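You operate a simulated robot arm through the tools that you are given. There is no shell and no other tool.

Carry out the task below with a simulated robot arm. There is one attempt and no reset: what you move stays moved.

## Task
Fit each small coil with the bore ring of its size.
Fine: the card bung comes out first and goes in the red scrap bin; rings fully down.

It is judged by the outcome, as a careful person would: the job done as asked, and still so three seconds after it is handed in. It fails if anything else is knocked over, pushed out of place, dropped, spilled or broken.

## Robot
A 6-joint arm with a two-finger parallel gripper, fixed in place. Base frame: the origin is on the floor under the middle of its stand, x ahead of it, y to its left, z up. Lengths are in mm, angles in degrees, forces in N, time in s.
It reaches about 1347 mm from its shoulder. Its first joint turns from -166.0 to 166.0 degrees. Payload 3.91 kg.
The TCP is the grasp point between the finger pads, 30 mm short of the fingertips. In the tool frame z runs along the fingers and y along their closing line. Largest opening 110 mm; finger width 20, thickness 10; the body of the gripper, 48 by 112 mm, starts 55 mm behind the TCP.
Orientation is that of the tool frame in the base frame, as a unit quaternion [w, x, y, z]. With the fingers straight down and closing along the base's y, the tool's x points along the base's -x, its y along +y and its z along -z.

## Interface
- The arm moves only by the tool arm_command. Its argument "rows" is a list of rows, each a list of 7 numbers: the shift along the tool's x, y, z in units of 150 mm (1.0 is 150 mm), then the turn, a rotation vector about the tool's x, y, z in units of 120 degrees (1.0 is 120 degrees), then the closure in counts, from 0 (fully open) to 255 (shut). In form: [[tx, ty, tz, wx, wy, wz, fingers], ...]. A call has 1 to 20 rows; each row is the pose to reach, as a shift and turn from the pose commanded when the call began, along the tool's axes at that moment. A call with a number of a shift or a turn outside -1 to 1 is refused whole. Rows are played at 5 a second. More than 50 mm and 8.6 degrees between two rows, or a gripper value outside its range, and nothing of the call is played. Where a pose cannot be reached the arm comes as near as it can. A force on the tool above 40 N (or 10 N above the force at the start of the call, whichever is more), or a blocked arm, ends the call early, and 0.2 s more pass. Each finger travels about 108 mm/s and halts on what it meets, pressing with about 32 N; the grip force reading is that of the motor and also rises with nothing between the fingers. The clock runs only during rows and for 0.2 s after the last one: add rows that repeat a pose to give the fingers time. The reply holds the time, the measured pose of the TCP, the force on the tool along the base axes, the opening and the grip force, in the units named above and with some noise, with the torque about the TCP (base axes, N m) and any sound that the robot's microphone picked up.
- Cameras (640 x 400 px; columns grow to the right, rows downward): "scene" is fixed at [53.4, -660.7, 1617.8]; the picture's right is [0.78, -0.63, 0.00], its down [-0.34, -0.42, -0.84] and it looks along [0.53, 0.66, -0.54] (base axes); focal length 314 px, centre (320, 200). "wrist" rides on the gripper at [72, 17, -103] in the tool frame; the picture's right is [-0.23, 0.97, 0.00], its down [-0.76, -0.18, -0.62] and it looks along [-0.61, -0.14, 0.78] (tool axes); focal length 222 px, centre (320, 200). There is no depth. A picture from a camera that has moved, and an enlarged one, comes with that camera's place and axes in the base frame and with its lens. The place of the scene camera against the robot may be out by one fixed shift of up to 25 mm in any direction.
- get_image(camera): a new picture of that camera. The clock stands still meanwhile.
- close_up(camera, box): a new picture of the part [left, top, right, bottom] of that camera's present view, enlarged. The clock stands still meanwhile.
- hand_in(): hands the job in; it is judged then, once.

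Nothing tells you positions but the pictures and the camera data. Unless the task says otherwise, let go and move clear before handing in.

The tools are called after "Emit:" as name(argument=value, ...) on one line, values as JSON. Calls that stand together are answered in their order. arm_command: Moves the arm, as the interface text tells. Its arguments: {"type":"object","properties":{"rows":{"type":"array","items":{"type":"array","items":{"type":"number"}}}},"required":["rows"]} The other tools are called the same way: get_image (camera) takes a picture; close_up (camera, box) takes an enlarged picture of a part of a camera's view; hand_in () hands the job in.

At the start:

```text
t: 0.0
tool_pos: [381.3, 453.5, 1284.3]
ee_rot: [0.0, 0.0, 1.0, 0.0]
force: [0.1, 0.3, 0.7]
torque: [-0.01, -0.03, -0.01]
width: 109.8
gripper_force: 0.0
```

scene: 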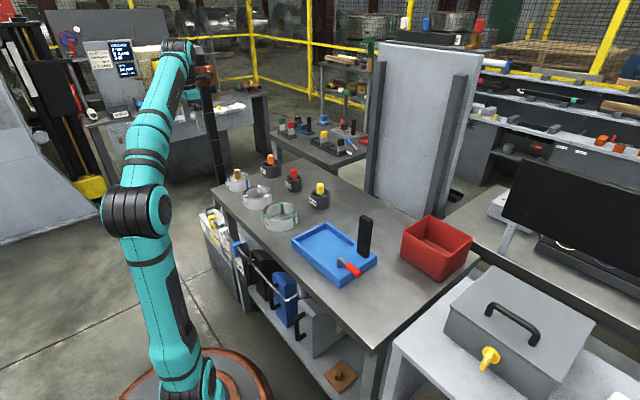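
wrist: 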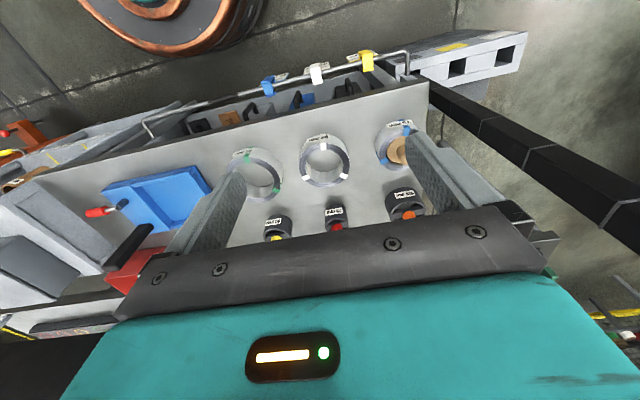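

I see a table with three coils (one with a card bung in it), three dark rings with coloured knobs, a blue tray, and a red bin. I'll look closer at the items before moving.

Emit:
close_up(camera="scene", box=[200, 140, 360, 240])

Emit:
close_up(camera="wrist", box=[220, 110, 440, 250])

Emit:
close_up(camera="scene", box=[280, 180, 500, 320])

```text
4.00 times, centred on (280, 190) of scene
camera zoom: at [53.4, -660.7, 1617.8], right [0.78, -0.63, 0.0], down [-0.34, -0.42, -0.84], along [0.53, 0.66, -0.54], focal length 1257 px, centre (480, 240)
```

zoom: 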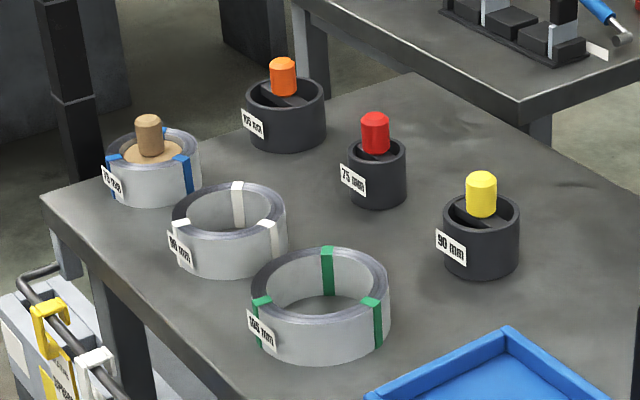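

```text
2.86 times, centred on (330, 180) of wrist
camera zoom: at [309.4, 470.5, 1387.6], right [0.23, 0.97, 0.0], down [0.76, -0.18, 0.62], along [0.61, -0.14, -0.78], focal length 635 px, centre (291, 257)
```

zoom: 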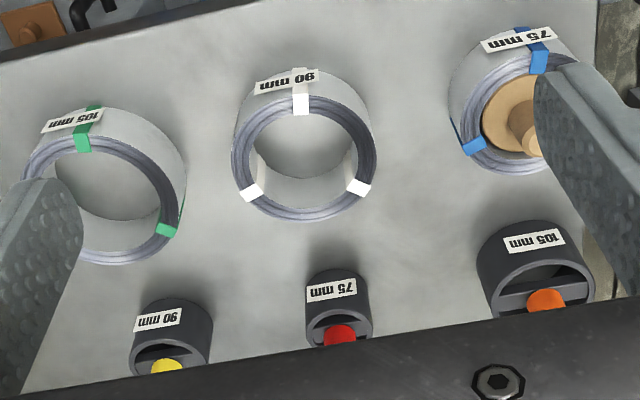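

```text
2.86 times, centred on (390, 250) of scene
camera zoom: at [53.4, -660.7, 1617.8], right [0.78, -0.63, 0.0], down [-0.34, -0.42, -0.84], along [0.53, 0.66, -0.54], focal length 898 px, centre (120, 57)
```

zoom: 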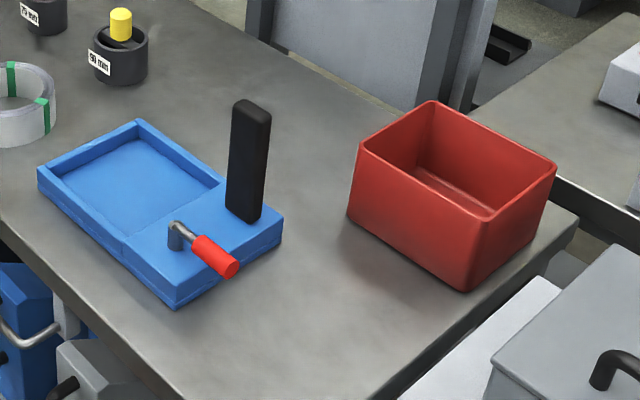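

I take the coils to sit at about x≈575 and the rings at x≈740, with the tops near z≈920. I'll move over the table to get a better wrist view for triangulation.

Emit:
arm_command(rows=[[-0.187, -0.053, 0.08, 0, 0, 0, 0], [-0.373, -0.107, 0.16, 0, 0, 0, 0], [-0.56, -0.16, 0.24, 0, 0, 0, 0], [-0.747, -0.213, 0.32, 0, 0, 0, 0], [-0.933, -0.267, 0.4, 0, 0, 0, 0], [-0.933, -0.267, 0.4, 0, 0, 0, 0]])

Emit:
get_image(camera="wrist")

```text
t: 1.4
tool_pos: [523.2, 412.5, 1224.0]
ee_rot: [0.0, 0.0, 1.0, 0.0]
force: [-0.5, -0.3, 0.0]
torque: [0.0, -0.02, -0.01]
width: 109.9
gripper_force: 0.1
```

```text
taken
camera wrist: at [449.8, 430.6, 1327.1], right [0.23, 0.97, 0.0], down [0.76, -0.18, 0.62], along [0.61, -0.14, -0.78], focal length 222 px, centre (320, 200)
```

wrist: 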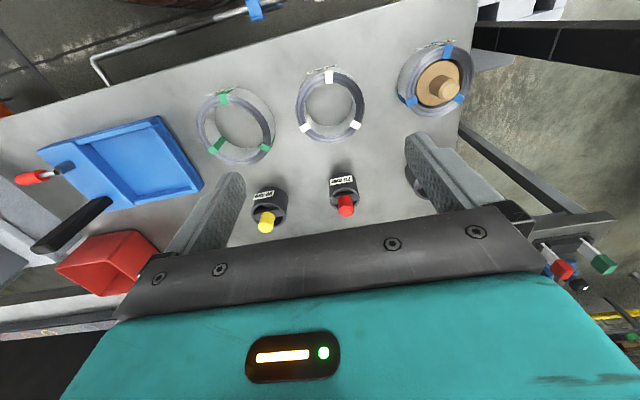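

The coils and rings are all in view now except the orange ring behind the finger. I'll enlarge this view to measure them.

Emit:
close_up(camera="wrist", box=[180, 60, 340, 160])

Emit:
close_up(camera="wrist", box=[320, 30, 480, 130])

Emit:
close_up(camera="wrist", box=[230, 140, 390, 240])

Emit:
close_up(camera="wrist", box=[20, 140, 220, 300])

```text
4.00 times, centred on (260, 110) of wrist
camera zoom: at [449.8, 430.6, 1327.1], right [0.23, 0.97, 0.0], down [0.76, -0.18, 0.62], along [0.61, -0.14, -0.78], focal length 888 px, centre (560, 560)
```

zoom: 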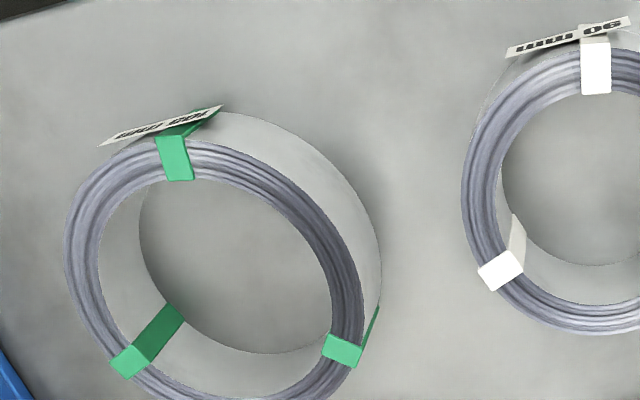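

```text
4.00 times, centred on (400, 80) of wrist
camera zoom: at [449.8, 430.6, 1327.1], right [0.23, 0.97, 0.0], down [0.76, -0.18, 0.62], along [0.61, -0.14, -0.78], focal length 888 px, centre (0, 680)
```

zoom: 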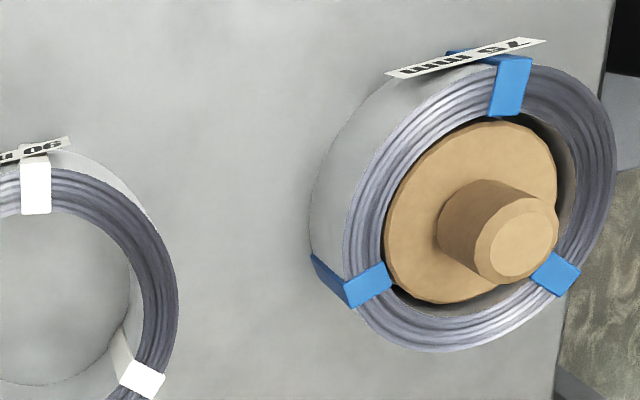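

```text
4.00 times, centred on (310, 190) of wrist
camera zoom: at [449.8, 430.6, 1327.1], right [0.23, 0.97, 0.0], down [0.76, -0.18, 0.62], along [0.61, -0.14, -0.78], focal length 888 px, centre (360, 240)
```

zoom: 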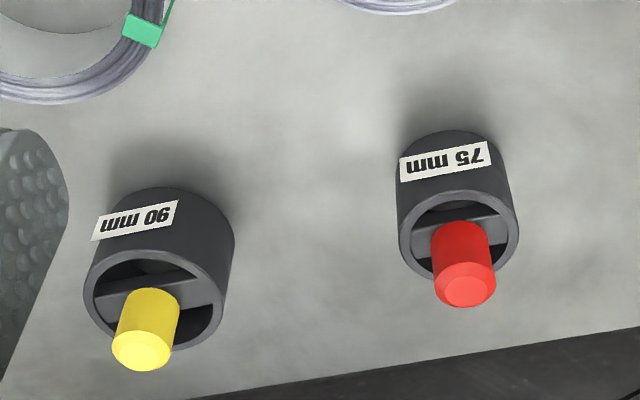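

```text
2.50 times, centred on (120, 220) of wrist
camera zoom: at [449.8, 430.6, 1327.1], right [0.23, 0.97, 0.0], down [0.76, -0.18, 0.62], along [0.61, -0.14, -0.78], focal length 555 px, centre (820, 150)
```

zoom: 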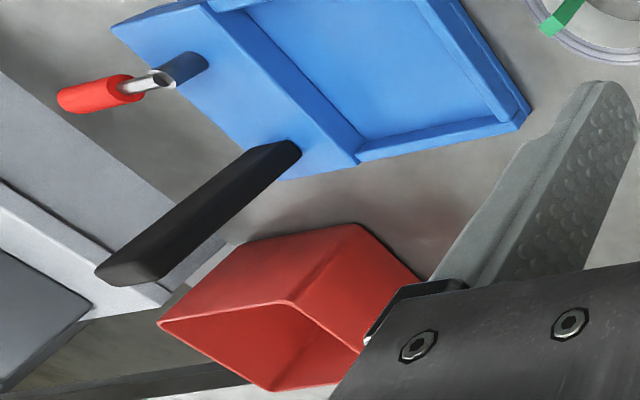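

The coils' tops look to be at z≈931, with centres near (569, 600), (569, 420) and (568, 240). I'll move down over the 75 mm coil with the bung and take a closer look.

Emit:
arm_command(rows=[[-0.08, 0.155, 0.125, 0, 0, 0, 0], [-0.16, 0.31, 0.25, 0, 0, 0, 0], [-0.24, 0.465, 0.375, 0, 0, 0, 0], [-0.318, 0.62, 0.5, 0, 0, 0, 0], [-0.318, 0.775, 0.62, 0, 0, 0, 0], [-0.318, 0.93, 0.74, 0, 0, 0, 0], [-0.318, 1.0, 0.8, 0, 0, 0, 0], [-0.318, 1.0, 0.8, 0, 0, 0, 0]])

Emit:
get_image(camera="wrist")

```text
t: 3.2
tool_pos: [569.5, 563.3, 1104.3]
ee_rot: [0.0, 0.001, 1.0, 0.0]
force: [0.5, -0.7, -1.3]
torque: [0.0, 0.01, -0.03]
width: 110.1
gripper_force: 0.1
```

```text
taken
camera wrist: at [497.4, 580.6, 1208.0], right [0.23, 0.97, 0.0], down [0.76, -0.18, 0.62], along [0.61, -0.14, -0.78], focal length 222 px, centre (320, 200)
```

wrist: 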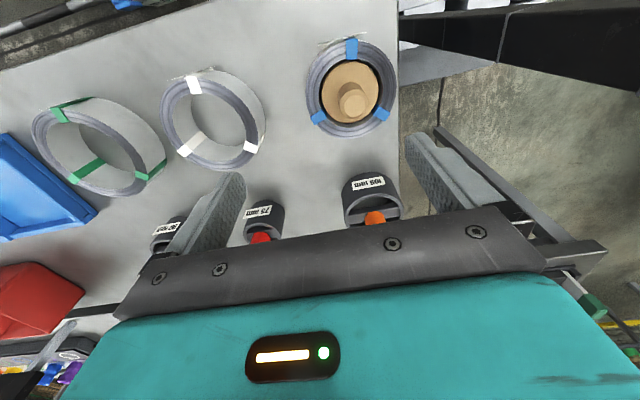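

Emit:
close_up(camera="wrist", box=[280, 30, 440, 150])

Emit:
close_up(camera="wrist", box=[140, 60, 300, 180])

Emit:
close_up(camera="wrist", box=[240, 160, 420, 250])

```text
3.33 times, centred on (360, 90) of wrist
camera zoom: at [497.4, 580.6, 1208.0], right [0.23, 0.97, 0.0], down [0.76, -0.18, 0.62], along [0.61, -0.14, -0.78], focal length 740 px, centre (187, 567)
```

zoom: 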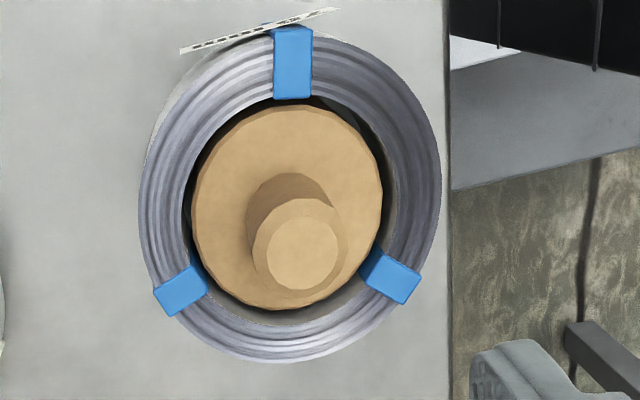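

```text
3.33 times, centred on (220, 120) of wrist
camera zoom: at [497.4, 580.6, 1208.0], right [0.23, 0.97, 0.0], down [0.76, -0.18, 0.62], along [0.61, -0.14, -0.78], focal length 740 px, centre (653, 467)
```

zoom: 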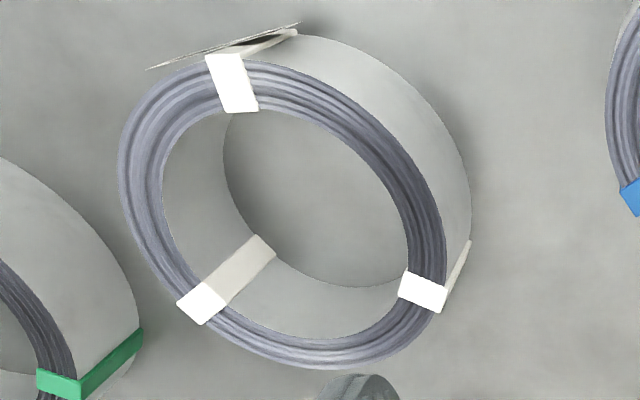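

```text
3.56 times, centred on (330, 205) of wrist
camera zoom: at [497.4, 580.6, 1208.0], right [0.23, 0.97, 0.0], down [0.76, -0.18, 0.62], along [0.61, -0.14, -0.78], focal length 790 px, centre (284, 182)
```

zoom: 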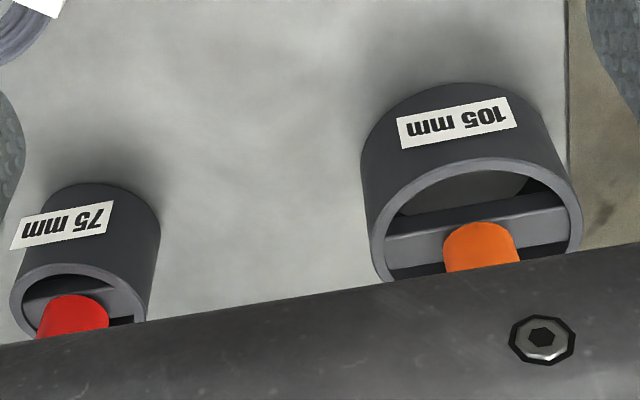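

The coil tops sit at z≈932 and the table at z≈881. The bung's knob is about 28 mm across at roughly (567.5, 600.5), with its top near z≈975. I'll go right above it with the fingers partly closed and check.

Emit:
arm_command(rows=[[0.005, 0.13, 0.1, 0, 0, 0, 60], [0.01, 0.247, 0.2, 0, 0, 0, 110], [0.01, 0.247, 0.35, 0, 0, 0, 110], [0.01, 0.247, 0.4, 0, 0, 0, 110], [0.01, 0.247, 0.4, 0, 0, 0, 110]])

Emit:
get_image(camera="wrist")

Emit:
close_up(camera="wrist", box=[240, 80, 400, 200])

Emit:
close_up(camera="scene", box=[180, 100, 340, 200])

```text
t: 4.4
tool_pos: [568.6, 599.8, 1043.1]
ee_rot: [0.0, 0.0, 1.0, -0.001]
force: [-1.4, -0.2, -0.4]
torque: [0.01, 0.02, 0.0]
width: 62.8
gripper_force: 0.1
```

```text
taken
camera wrist: at [495.8, 617.2, 1147.6], right [0.23, 0.97, 0.0], down [0.76, -0.18, 0.62], along [0.61, -0.14, -0.78], focal length 222 px, centre (320, 200)
```

wrist: 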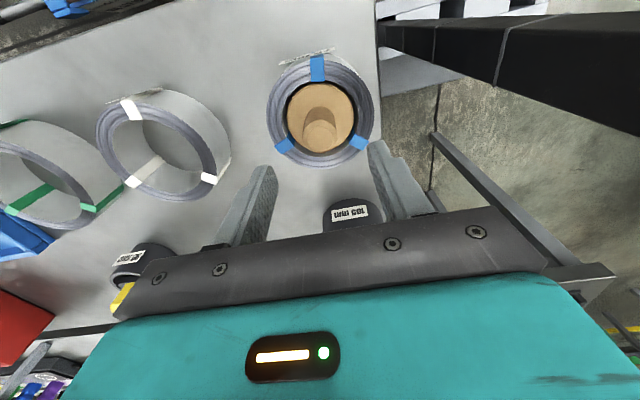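

```text
3.33 times, centred on (320, 140) of wrist
camera zoom: at [495.8, 617.2, 1147.6], right [0.23, 0.97, 0.0], down [0.76, -0.18, 0.62], along [0.61, -0.14, -0.78], focal length 740 px, centre (320, 400)
```

zoom: 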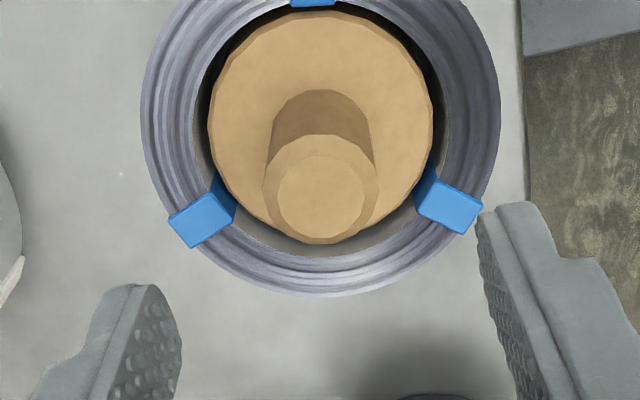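

```text
4.00 times, centred on (260, 150) of scene
camera zoom: at [53.4, -660.7, 1617.8], right [0.78, -0.63, 0.0], down [-0.34, -0.42, -0.84], along [0.53, 0.66, -0.54], focal length 1257 px, centre (560, 400)
```

zoom: 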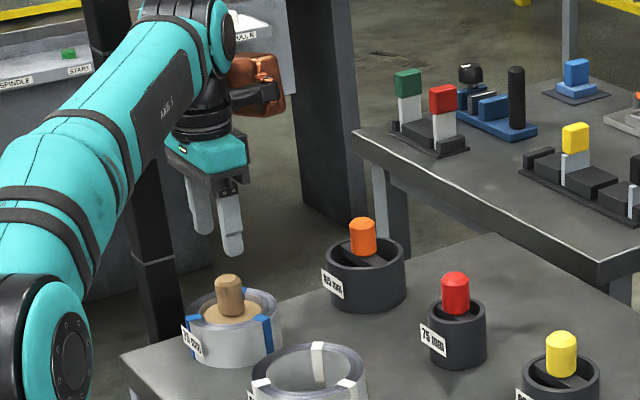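

The knob is centred between the fingers. I'll descend so the fingertips stay above the coil rim (TCP z≈968) and then grip the knob.

Emit:
arm_command(rows=[[0, 0, 0.13, 0, 0, 0, 110], [0, 0, 0.26, 0, 0, 0, 110], [0, 0, 0.39, 0, 0, 0, 110], [0, 0, 0.507, 0, 0, 0, 110], [0, 0, 0.507, 0, 0, 0, 110], [0, 0, 0.507, 0, 0, 0, 255], [0, 0, 0.507, 0, 0, 0, 255], [0, 0, 0.507, 0, 0, 0, 255]])

Emit:
get_image(camera="wrist")

Emit:
close_up(camera="scene", box=[180, 120, 340, 220])

```text
t: 6.2
tool_pos: [568.6, 600.3, 967.1]
ee_rot: [0.0, 0.0, 1.0, -0.001]
force: [0.0, -0.3, 0.1]
torque: [0.04, -0.02, 0.02]
width: 28.9
gripper_force: 32.2
```

```text
taken
camera wrist: at [495.9, 617.7, 1071.4], right [0.23, 0.97, 0.0], down [0.76, -0.18, 0.62], along [0.61, -0.14, -0.78], focal length 222 px, centre (320, 200)
```

wrist: 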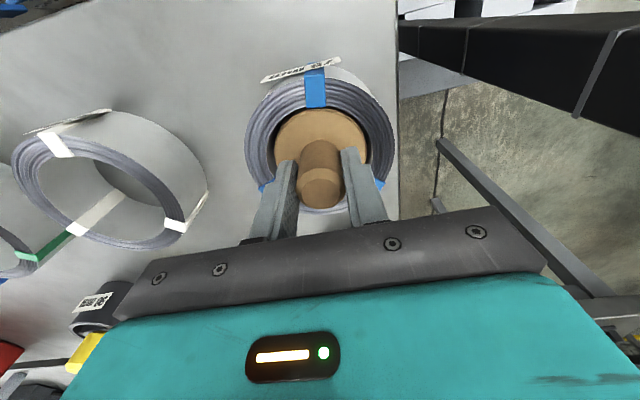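

```text
4.00 times, centred on (260, 170) of scene
camera zoom: at [53.4, -660.7, 1617.8], right [0.78, -0.63, 0.0], down [-0.34, -0.42, -0.84], along [0.53, 0.66, -0.54], focal length 1257 px, centre (560, 320)
```

zoom: 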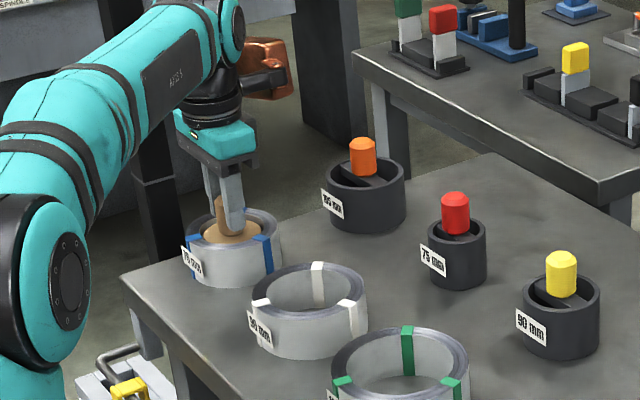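

The bung knob is gripped at 28.9 mm. I'll lift it slowly and straight, then check that the coil stays put.

Emit:
arm_command(rows=[[0, 0, -0.04, 0, 0, 0, 255], [0, 0, -0.08, 0, 0, 0, 255], [0, 0, -0.14, 0, 0, 0, 255], [0, 0, -0.22, 0, 0, 0, 255], [0, 0, -0.32, 0, 0, 0, 255], [0, 0, -0.44, 0, 0, 0, 255], [0, 0, -0.56, 0, 0, 0, 255], [0, 0, -0.56, 0, 0, 0, 255]])

Emit:
get_image(camera="wrist")

Emit:
close_up(camera="scene", box=[180, 120, 340, 220])

Emit:
close_up(camera="scene", box=[300, 180, 500, 305])

```text
t: 8.0
tool_pos: [567.5, 600.0, 1051.9]
ee_rot: [0.0, 0.0, 1.0, 0.0]
force: [-0.8, 0.2, -1.1]
torque: [-0.02, 0.03, 0.0]
width: 28.9
gripper_force: 31.5
```

```text
taken
camera wrist: at [495.4, 617.1, 1155.8], right [0.23, 0.97, 0.0], down [0.76, -0.18, 0.62], along [0.61, -0.14, -0.78], focal length 222 px, centre (320, 200)
```

wrist: 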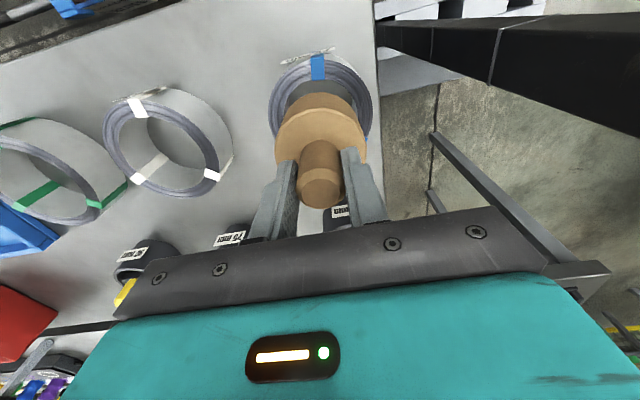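

```text
4.00 times, centred on (260, 170) of scene
camera zoom: at [53.4, -660.7, 1617.8], right [0.78, -0.63, 0.0], down [-0.34, -0.42, -0.84], along [0.53, 0.66, -0.54], focal length 1257 px, centre (560, 320)
```

zoom: 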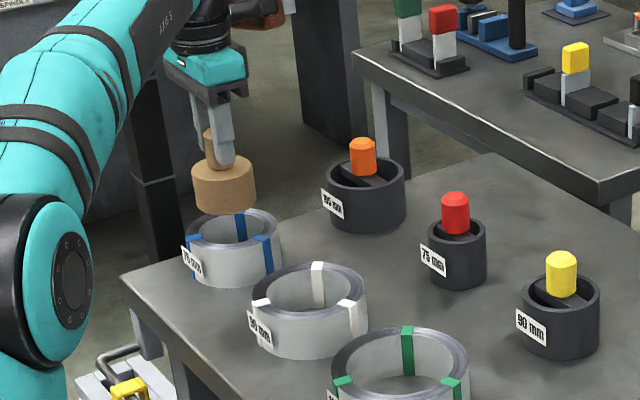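

```text
3.20 times, centred on (400, 242) of scene
camera zoom: at [53.4, -660.7, 1617.8], right [0.78, -0.63, 0.0], down [-0.34, -0.42, -0.84], along [0.53, 0.66, -0.54], focal length 1005 px, centre (64, 64)
```

zoom: 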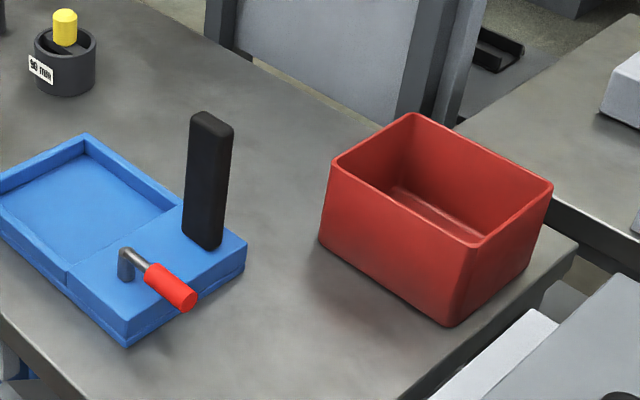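

The bung came out cleanly and the coil hasn't moved. I take the red bin to be near (860, -257) with its rim at z≈1000, and the black handle on the blue tray to top out near z≈1065. I'll carry the bung high across the table.

Emit:
arm_command(rows=[[0, 0, -0.3, 0, 0, 0, 255], [0, 0, -0.6, 0, 0, 0, 255], [0, -0.1, -0.88, 0, 0, 0, 255], [0, -0.35, -1.0, 0, 0, 0, 255], [0, -0.64, -1.0, 0, 0, 0, 255], [0, -0.93, -1.0, 0, 0, 0, 255]])

Emit:
arm_command(rows=[[-0.0975, -0.239, 0, 0, 0, 0, 255], [-0.195, -0.479, 0, 0, 0, 0, 255], [-0.2925, -0.718, 0, 0, 0, 0, 255], [-0.39, -0.957, 0, 0, 0, 0, 255]])

Emit:
arm_command(rows=[[-0.0975, -0.239, 0, 0, 0, 0, 255], [-0.195, -0.479, 0, 0, 0, 0, 255], [-0.2925, -0.718, 0, 0, 0, 0, 255], [-0.39, -0.957, 0, 0, 0, 0, 255]])

Emit:
get_image(camera="wrist")

Emit:
get_image(camera="scene")

```text
t: 9.4
tool_pos: [567.2, 461.6, 1200.3]
ee_rot: [0.0, -0.001, 1.0, -0.001]
force: [0.1, 0.7, -1.2]
torque: [-0.06, 0.02, 0.04]
width: 28.9
gripper_force: 31.9
```

```text
t: 10.4
tool_pos: [627.6, 317.8, 1202.2]
ee_rot: [0.0, 0.0, 1.0, 0.0]
force: [0.0, 0.2, -0.8]
torque: [-0.03, 0.0, 0.0]
width: 28.8
gripper_force: 32.2
```

```text
t: 11.4
tool_pos: [685.7, 173.7, 1200.2]
ee_rot: [0.001, -0.001, 1.0, 0.001]
force: [-1.1, 0.4, 0.2]
torque: [-0.01, 0.01, 0.06]
width: 29.0
gripper_force: 31.9
```

```text
taken
camera wrist: at [612.9, 191.0, 1305.1], right [0.23, 0.97, 0.0], down [0.76, -0.18, 0.62], along [0.61, -0.14, -0.78], focal length 222 px, centre (320, 200)
```

wrist: 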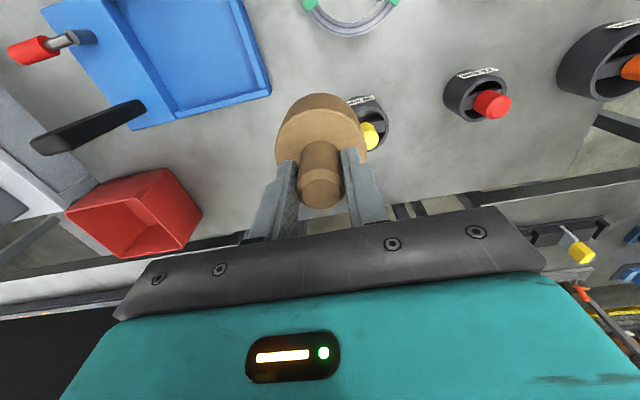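

```text
taken
```

scene: 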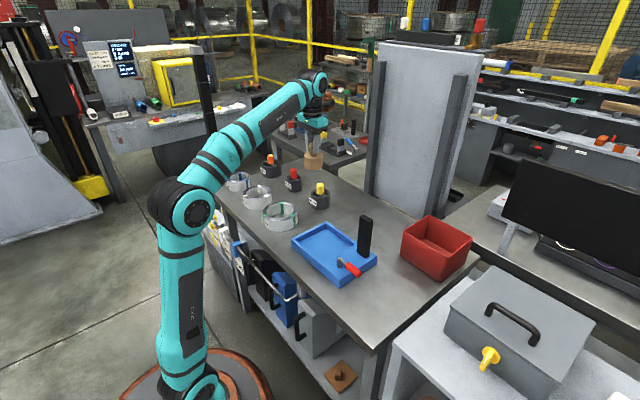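

Emit:
close_up(camera="wrist", box=[20, 90, 240, 270])

```text
2.22 times, centred on (130, 180) of wrist
camera zoom: at [612.9, 191.0, 1305.1], right [0.23, 0.97, 0.0], down [0.76, -0.18, 0.62], along [0.61, -0.14, -0.78], focal length 494 px, centre (742, 244)
```

zoom: 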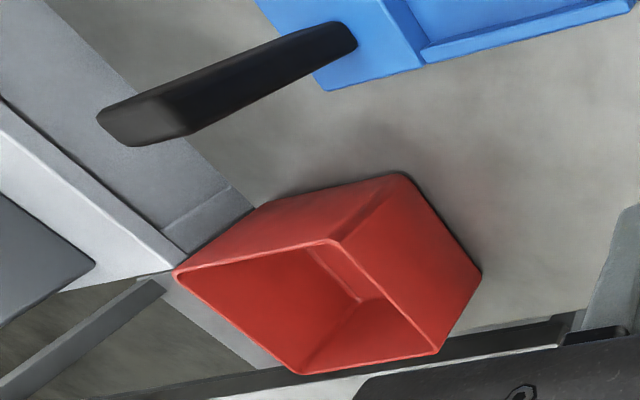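

The bin's centre works out at (845, -258) with its rim at z≈997. I'll carry on over to it.

Emit:
arm_command(rows=[[-0.089, -0.24, 0, 0, 0, 0, 255], [-0.178, -0.48, 0, 0, 0, 0, 255], [-0.267, -0.72, 0, 0, 0, 0, 255], [-0.3567, -0.96, 0, 0, 0, 0, 255]])

Emit:
arm_command(rows=[[-0.089, -0.24, 0, 0, 0, 0, 255], [-0.178, -0.48, 0, 0, 0, 0, 255], [-0.267, -0.72, 0, 0, 0, 0, 255], [-0.3567, -0.96, 0, 0, 0, 0, 255]])

Emit:
arm_command(rows=[[-0.089, -0.24, 0, 0, 0, 0, 255], [-0.178, -0.48, 0, 0, 0, 0, 255], [-0.267, -0.72, 0, 0, 0, 0, 255], [-0.3567, -0.96, 0, 0, 0, 0, 255], [-0.3567, -0.96, 0, 0, 0, 0, 255]])

Emit:
get_image(camera="wrist")

Emit:
get_image(camera="scene")

```text
t: 12.4
tool_pos: [739.6, 31.6, 1202.9]
ee_rot: [0.0, -0.001, 1.0, 0.0]
force: [-0.9, 1.3, 0.1]
torque: [-0.03, -0.04, 0.01]
width: 28.9
gripper_force: 31.8
```

```text
t: 13.4
tool_pos: [792.0, -114.4, 1202.0]
ee_rot: [0.0, -0.001, 1.0, 0.0]
force: [0.4, 0.7, -1.0]
torque: [-0.01, -0.01, 0.02]
width: 28.9
gripper_force: 31.4
```

```text
t: 14.6
tool_pos: [840.2, -256.2, 1194.7]
ee_rot: [0.003, 0.0, 1.0, -0.001]
force: [0.5, -0.6, -0.3]
torque: [0.01, -0.01, 0.01]
width: 29.0
gripper_force: 31.6
out of reach, approached as far as the arm can: row 4, 5
```

```text
taken
camera wrist: at [768.0, -240.5, 1298.3], right [0.23, 0.97, 0.0], down [0.76, -0.18, 0.63], along [0.61, -0.14, -0.78], focal length 222 px, centre (320, 200)
```

wrist: 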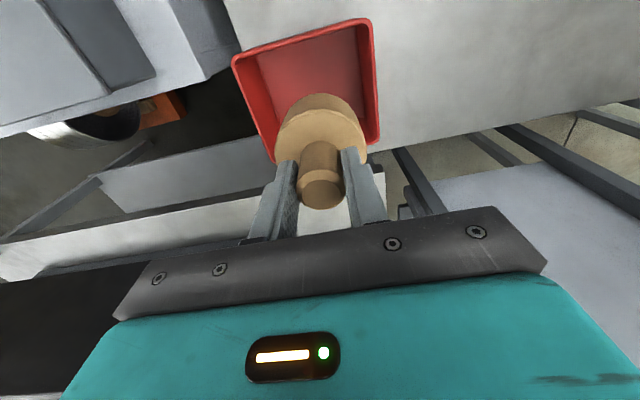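

```text
taken
```

scene: 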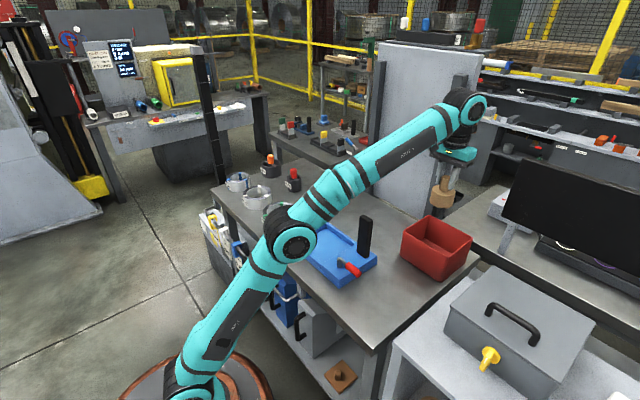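

The last pose was slightly out of reach at that height, but the bung is already over the bin, whose centre is near (848, -267). I'll descend partway and check where the arm is.

Emit:
arm_command(rows=[[0, -0.02, 0.15, 0, 0, 0, 255], [0, -0.04, 0.3, 0, 0, 0, 255], [0, -0.04, 0.45, 0, 0, 0, 255], [0, -0.04, 0.45, 0, 0, 0, 255]])

Emit:
get_image(camera="wrist")

Emit:
close_up(camera="scene", box=[360, 130, 520, 290])

```text
t: 15.6
tool_pos: [841.0, -262.6, 1127.7]
ee_rot: [0.0, -0.001, 1.0, -0.001]
force: [0.1, -0.4, -0.5]
torque: [0.0, 0.0, -0.03]
width: 28.8
gripper_force: 32.0
```

```text
taken
camera wrist: at [768.6, -246.0, 1231.6], right [0.23, 0.97, 0.0], down [0.76, -0.18, 0.62], along [0.61, -0.14, -0.78], focal length 222 px, centre (320, 200)
```

wrist: 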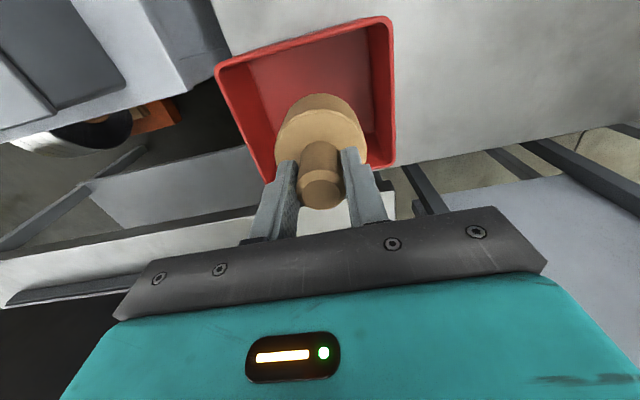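

```text
2.50 times, centred on (440, 210) of scene
camera zoom: at [53.4, -660.7, 1617.8], right [0.78, -0.63, 0.0], down [-0.34, -0.42, -0.84], along [0.53, 0.66, -0.54], focal length 786 px, centre (20, 175)
```

zoom: 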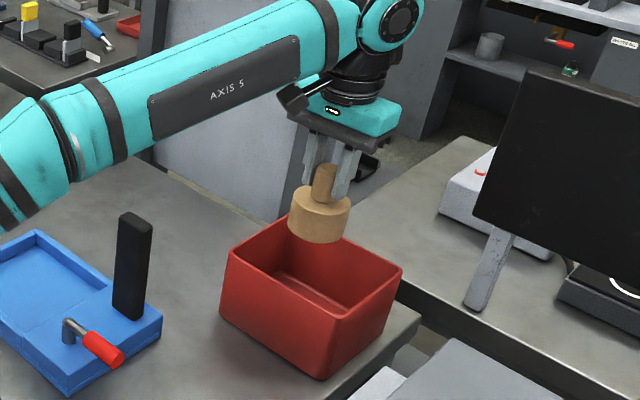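

The pose was clipped to where the arm reached, about (841, -263). I'll nudge toward the bin's centre and lower the bung down inside it.

Emit:
arm_command(rows=[[-0.02, -0.01, 0.2, 0, 0, 0, 255], [-0.035, -0.02, 0.4, 0, 0, 0, 255], [-0.035, -0.02, 0.6, 0, 0, 0, 255], [-0.035, -0.02, 0.8, 0, 0, 0, 255], [-0.035, -0.02, 0.92, 0, 0, 0, 255], [-0.035, -0.02, 0.985, 0, 0, 0, 255], [-0.035, -0.02, 0.985, 0, 0, 0, 255]])

Emit:
get_image(camera="wrist")

Emit:
close_up(camera="scene", box=[360, 130, 520, 290])

```text
t: 17.2
tool_pos: [846.9, -266.3, 980.0]
ee_rot: [0.001, -0.001, 1.0, 0.0]
force: [-0.9, 1.0, -0.5]
torque: [0.01, 0.02, -0.03]
width: 28.8
gripper_force: 32.0
```

```text
taken
camera wrist: at [774.3, -249.2, 1083.6], right [0.23, 0.97, 0.0], down [0.76, -0.18, 0.62], along [0.61, -0.14, -0.78], focal length 222 px, centre (320, 200)
```

wrist: 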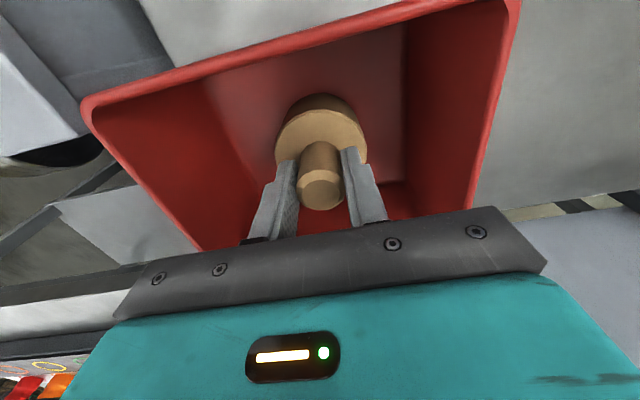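

```text
2.50 times, centred on (440, 210) of scene
camera zoom: at [53.4, -660.7, 1617.8], right [0.78, -0.63, 0.0], down [-0.34, -0.42, -0.84], along [0.53, 0.66, -0.54], focal length 786 px, centre (20, 175)
```

zoom: 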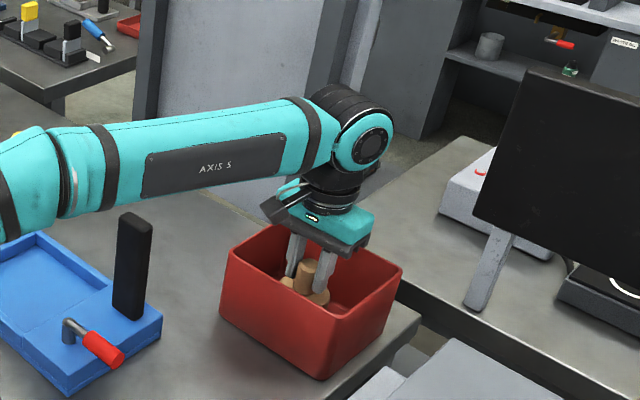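

The bung is just above the bin floor and inside the walls. I'll lower a little more, release it and back out straight up.

Emit:
arm_command(rows=[[0, 0, 0.02, 0, 0, 0, 255], [0, 0, 0.04, 0, 0, 0, 255], [0, 0, 0.04, 0, 0, 0, 190], [0, 0, 0.04, 0, 0, 0, 130], [0, 0, 0.04, 0, 0, 0, 110], [0, 0, 0.04, 0, 0, 0, 110], [0, 0, -0.1, 0, 0, 0, 110], [0, 0, -0.3, 0, 0, 0, 110], [0, 0, -0.55, 0, 0, 0, 110], [0, 0, -0.8, 0, 0, 0, 110], [0, 0, -1.0, 0, 0, 0, 110]])

Emit:
get_image(camera="wrist")

Emit:
close_up(camera="scene", box=[280, 130, 520, 290])

```text
t: 19.6
tool_pos: [846.8, -266.2, 1130.6]
ee_rot: [0.0, 0.001, 1.0, 0.0]
force: [0.0, 0.0, -0.2]
torque: [0.0, -0.05, 0.01]
width: 62.7
gripper_force: 0.1
```

```text
taken
camera wrist: at [774.2, -249.0, 1234.2], right [0.23, 0.97, 0.0], down [0.76, -0.18, 0.62], along [0.61, -0.14, -0.78], focal length 222 px, centre (320, 200)
```

wrist: 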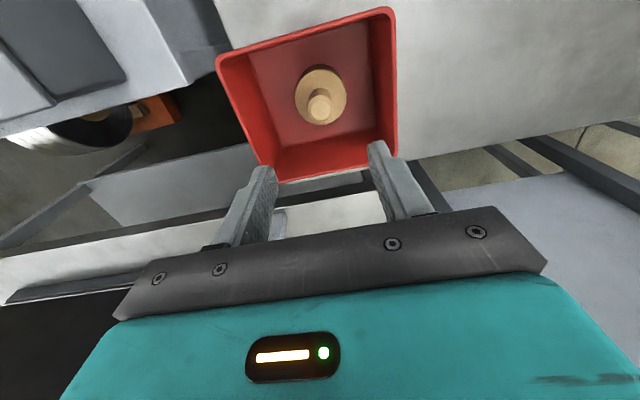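

```text
2.50 times, centred on (400, 210) of scene
camera zoom: at [53.4, -660.7, 1617.8], right [0.78, -0.63, 0.0], down [-0.34, -0.42, -0.84], along [0.53, 0.66, -0.54], focal length 786 px, centre (120, 175)
```

zoom: 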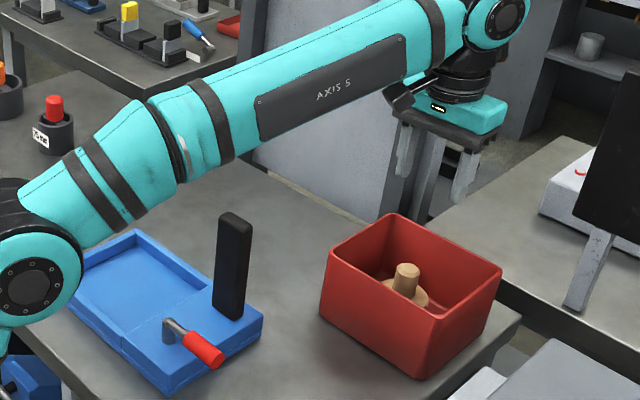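

The bung is standing in the scrap bin. Next are the rings, which I take to be near x≈760 at y≈231, 414 and 610. I'll move above the yellow 90 mm ring for a close look.

Emit:
arm_command(rows=[[0.04, 0.21, -0.1, 0, 0, 0, 110], [0.08, 0.42, -0.2, 0, 0, 0, 110], [0.11, 0.63, -0.3, 0, 0, 0, 110], [0.143, 0.835, -0.35, 0, 0, 0, 110]])

Emit:
arm_command(rows=[[0.04, 0.28, 0, 0, 0, 0, 110], [0.09, 0.56, 0, 0, 0, 0, 110], [0.143, 0.835, 0, 0, 0, 0, 110]])

Emit:
arm_command(rows=[[0.04, 0.28, 0, 0, 0, 0, 110], [0.09, 0.56, 0, 0, 0, 0, 110], [0.143, 0.835, 0, 0, 0, 0, 110]])

Emit:
arm_command(rows=[[0.04, 0.21, 0.1, 0, 0, 0, 110], [0.09, 0.42, 0.2, 0, 0, 0, 110], [0.143, 0.63, 0.3, 0, 0, 0, 110], [0.143, 0.835, 0.42, 0, 0, 0, 110], [0.143, 0.835, 0.42, 0, 0, 0, 110]])

Emit:
get_image(camera="wrist")

Emit:
close_up(camera="wrist", box=[240, 60, 400, 180])

```text
t: 20.6
tool_pos: [824.4, -140.8, 1180.8]
ee_rot: [0.0, 0.0, 1.0, 0.0]
force: [0.2, -1.0, -0.1]
torque: [0.04, 0.01, -0.02]
width: 62.3
gripper_force: 0.1
```

```text
t: 21.4
tool_pos: [803.7, -15.7, 1180.7]
ee_rot: [0.0, 0.0, 1.0, 0.0]
force: [-0.7, -1.2, -0.7]
torque: [0.02, 0.01, -0.02]
width: 62.6
gripper_force: 0.1
```

```text
t: 22.2
tool_pos: [782.4, 108.9, 1183.1]
ee_rot: [0.001, 0.001, 1.0, 0.0]
force: [0.0, -0.4, 0.4]
torque: [0.05, -0.01, -0.04]
width: 62.5
gripper_force: 0.2
```

```text
t: 23.4
tool_pos: [762.2, 234.6, 1118.9]
ee_rot: [-0.001, 0.001, 1.0, 0.0]
force: [-0.2, 0.6, 0.7]
torque: [-0.02, 0.02, 0.02]
width: 62.7
gripper_force: 0.0
```

```text
taken
camera wrist: at [689.4, 252.6, 1222.7], right [0.23, 0.97, 0.0], down [0.76, -0.18, 0.62], along [0.61, -0.14, -0.78], focal length 222 px, centre (320, 200)
```

wrist: 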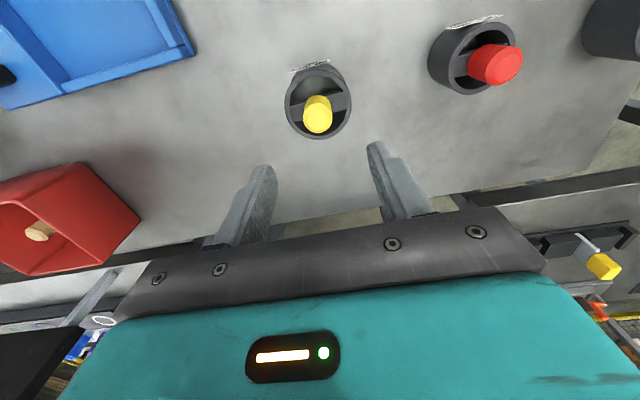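

```text
3.33 times, centred on (320, 120) of wrist
camera zoom: at [689.4, 252.6, 1222.7], right [0.23, 0.97, 0.0], down [0.76, -0.18, 0.62], along [0.61, -0.14, -0.78], focal length 740 px, centre (320, 467)
```

zoom: 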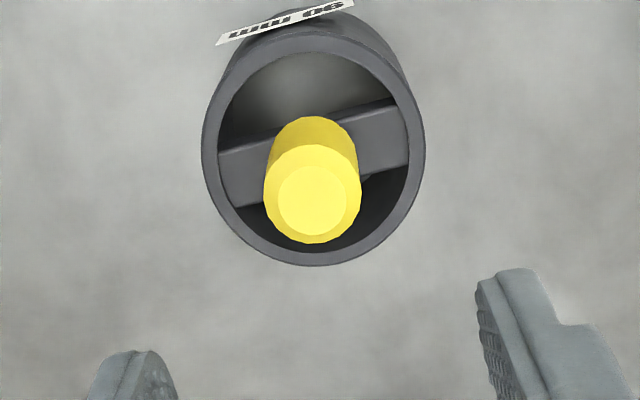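

The yellow ring's axis is near (764, 232). Its rim is at z≈940, its knob is about 30 mm wide and the knob top is near z≈988. I'll go lower over it and re-check alignment.

Emit:
arm_command(rows=[[-0.018, -0.022, 0.2, 0, 0, 0, 110], [-0.018, -0.022, 0.4, 0, 0, 0, 110], [-0.018, -0.022, 0.55, 0, 0, 0, 110], [-0.018, -0.022, 0.58, 0, 0, 0, 110], [-0.018, -0.022, 0.58, 0, 0, 0, 110]])

Emit:
close_up(camera="wrist", box=[220, 60, 420, 220])

Emit:
close_up(camera="scene", box=[220, 110, 380, 220])

```text
t: 24.6
tool_pos: [764.0, 230.8, 1031.5]
ee_rot: [0.0, 0.0, 1.0, 0.0]
force: [-0.3, 0.1, 0.8]
torque: [-0.02, 0.01, 0.0]
width: 62.4
gripper_force: 0.0
```

```text
2.50 times, centred on (320, 140) of wrist
camera zoom: at [691.6, 248.9, 1135.9], right [0.23, 0.97, 0.0], down [0.76, -0.18, 0.62], along [0.61, -0.14, -0.78], focal length 555 px, centre (320, 350)
```

zoom: 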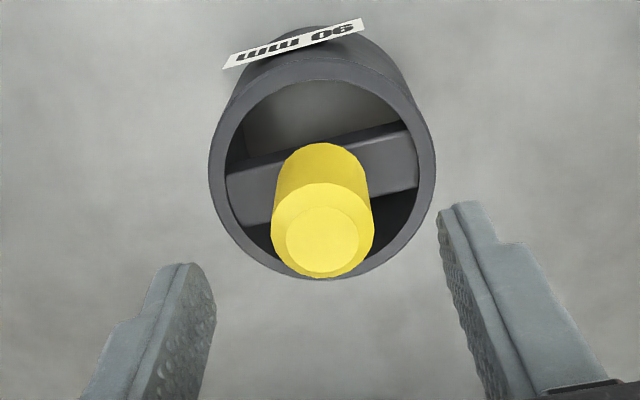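

```text
3.64 times, centred on (300, 165) of scene
camera zoom: at [53.4, -660.7, 1617.8], right [0.78, -0.63, 0.0], down [-0.34, -0.42, -0.84], along [0.53, 0.66, -0.54], focal length 1142 px, centre (393, 327)
```

zoom: 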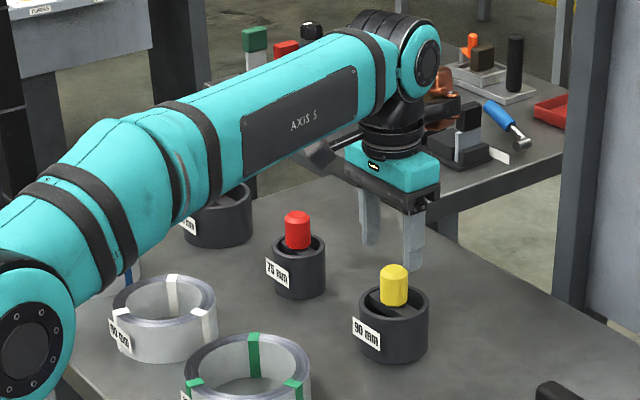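

The ring looks to be about 4 mm further out in x than my tool point. I'll shift by that and lower the fingers either side of the knob, staying above the rim, to measure again.

Emit:
arm_command(rows=[[-0.027, 0, 0.0, 0, 0, 0, 110], [-0.027, 0, 0.1, 0, 0, 0, 110], [-0.027, 0, 0.2, 0, 0, 0, 110], [-0.027, 0, 0.28, 0, 0, 0, 110], [-0.027, 0, 0.28, 0, 0, 0, 110]])

Emit:
close_up(camera="wrist", box=[220, 60, 420, 220])

Emit:
close_up(camera="scene", box=[280, 130, 380, 220])

```text
t: 25.8
tool_pos: [767.0, 231.8, 990.0]
ee_rot: [0.0, 0.0, 1.0, 0.0]
force: [0.5, -0.1, -0.3]
torque: [0.0, -0.01, 0.03]
width: 62.7
gripper_force: 0.1
```

```text
2.50 times, centred on (320, 140) of wrist
camera zoom: at [695.1, 248.7, 1093.9], right [0.23, 0.97, 0.0], down [0.76, -0.18, 0.62], along [0.61, -0.14, -0.78], focal length 555 px, centre (320, 350)
```

zoom: 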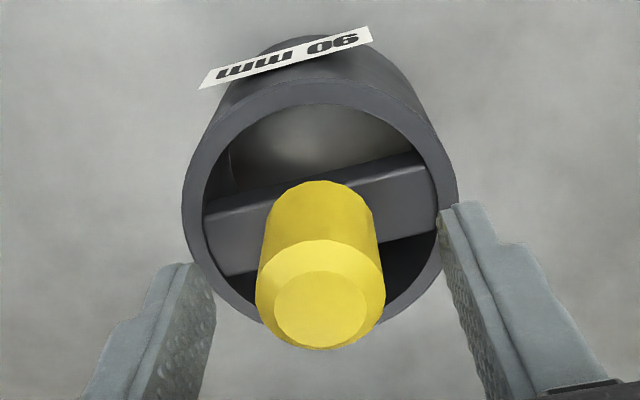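

```text
4.44 times, centred on (330, 175) of scene
camera zoom: at [53.4, -660.7, 1617.8], right [0.78, -0.63, 0.0], down [-0.34, -0.42, -0.84], along [0.53, 0.66, -0.54], focal length 1396 px, centre (276, 311)
```

zoom: 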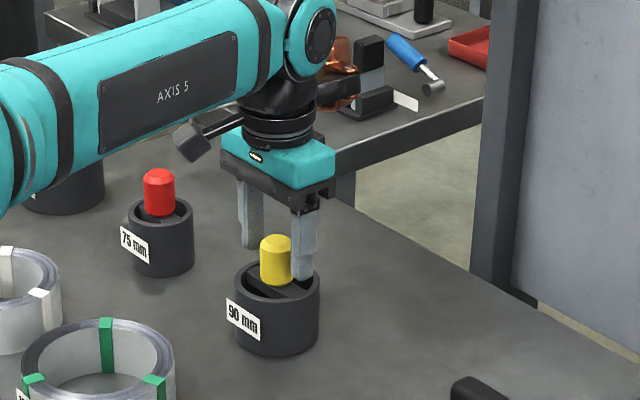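

The knob is now centred between the fingers to within about 1 mm, with its top at z≈987. I'll go down 10 mm and grip.

Emit:
arm_command(rows=[[0, 0, 0.035, 0, 0, 0, 110], [0, 0, 0.07, 0, 0, 0, 110], [0, 0, 0.07, 0, 0, 0, 110], [0, 0, 0.07, 0, 0, 0, 160], [0, 0, 0.07, 0, 0, 0, 255], [0, 0, 0.07, 0, 0, 0, 255], [0, 0, 0.07, 0, 0, 0, 255]])

Emit:
close_up(camera="wrist", box=[220, 80, 420, 240])

Emit:
close_up(camera="scene", box=[280, 130, 380, 220])

```text
t: 27.4
tool_pos: [766.8, 232.0, 979.5]
ee_rot: [-0.001, 0.0, 1.0, 0.0]
force: [0.5, -0.4, -0.8]
torque: [0.02, 0.03, 0.03]
width: 31.3
gripper_force: 32.0
```

```text
2.50 times, centred on (320, 160) of wrist
camera zoom: at [695.3, 248.8, 1083.8], right [0.23, 0.97, 0.0], down [0.76, -0.18, 0.62], along [0.61, -0.14, -0.78], focal length 555 px, centre (320, 300)
```

zoom: 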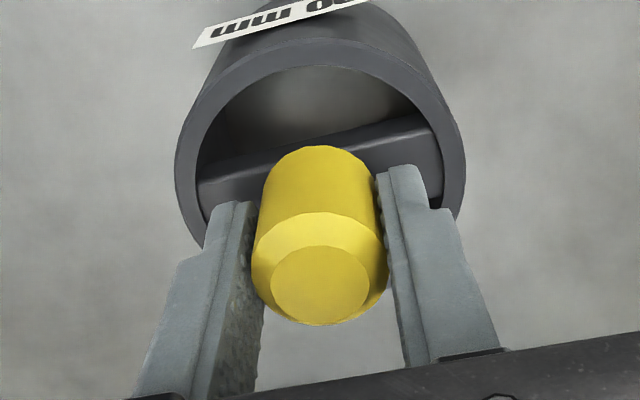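

```text
4.44 times, centred on (330, 175) of scene
camera zoom: at [53.4, -660.7, 1617.8], right [0.78, -0.63, 0.0], down [-0.34, -0.42, -0.84], along [0.53, 0.66, -0.54], focal length 1396 px, centre (276, 311)
```

zoom: 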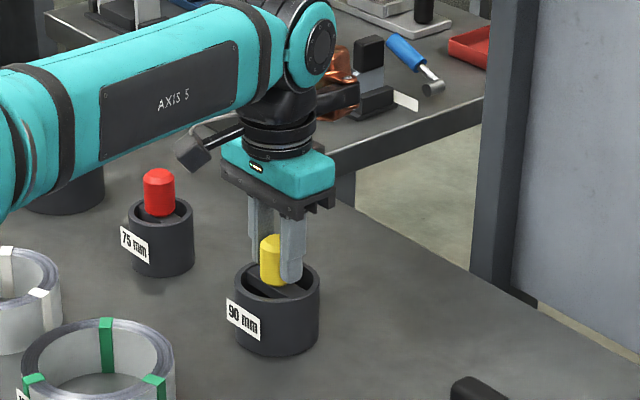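

The yellow ring is gripped at 31.3 mm. I'll lift it straight up and carry it toward the 90 mm coil, stopping where I can see the coil well.

Emit:
arm_command(rows=[[0, 0, -0.04, 0, 0, 0, 255], [0, 0, -0.1, 0, 0, 0, 255], [0, 0, -0.25, 0, 0, 0, 255], [0, 0, -0.45, 0, 0, 0, 255], [0, 0, -0.65, 0, 0, 0, 255], [0, 0, -0.85, 0, 0, 0, 255], [0, 0, -0.95, 0, 0, 0, 255]])

Emit:
arm_command(rows=[[0.2, 0.12, 0, 0, 0, 0, 255], [0.4, 0.24, 0, 0, 0, 0, 255], [0.6, 0.36, 0, 0, 0, 0, 255], [0.8, 0.48, 0, 0, 0, 0, 255], [1.0, 0.6, 0, 0, 0, 0, 255], [1.0, 0.6, 0, 0, 0, 0, 255]])

Emit:
get_image(camera="wrist")

Emit:
close_up(camera="scene", box=[200, 100, 400, 240])

```text
t: 29.0
tool_pos: [767.1, 232.4, 1122.9]
ee_rot: [0.001, 0.0, 1.0, -0.001]
force: [0.3, -0.1, -0.9]
torque: [-0.01, 0.01, -0.01]
width: 31.2
gripper_force: 31.6
```

```text
t: 30.4
tool_pos: [616.4, 321.0, 1123.0]
ee_rot: [0.0, 0.0, 1.0, 0.0]
force: [0.6, 0.2, -1.7]
torque: [-0.01, -0.03, 0.0]
width: 31.4
gripper_force: 32.0
```

```text
taken
camera wrist: at [544.8, 338.8, 1226.5], right [0.23, 0.97, 0.0], down [0.76, -0.18, 0.62], along [0.61, -0.14, -0.78], focal length 222 px, centre (320, 200)
```

wrist: 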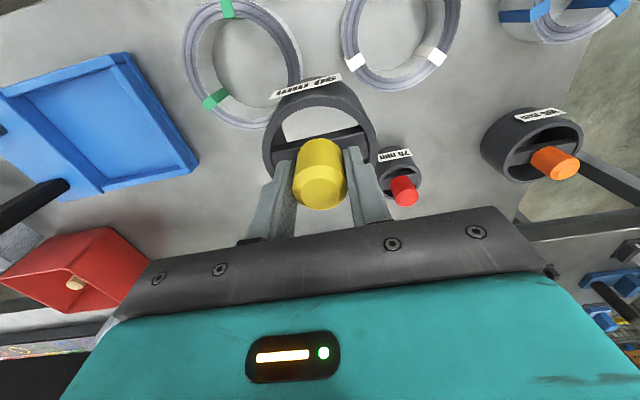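

```text
2.86 times, centred on (300, 170) of scene
camera zoom: at [53.4, -660.7, 1617.8], right [0.78, -0.63, 0.0], down [-0.34, -0.42, -0.84], along [0.53, 0.66, -0.54], focal length 898 px, centre (377, 286)
```

zoom: 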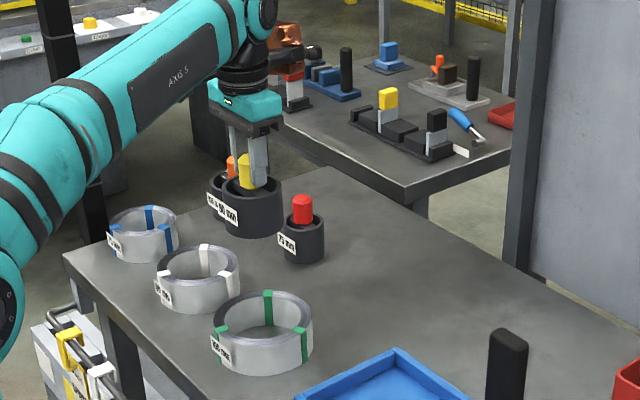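

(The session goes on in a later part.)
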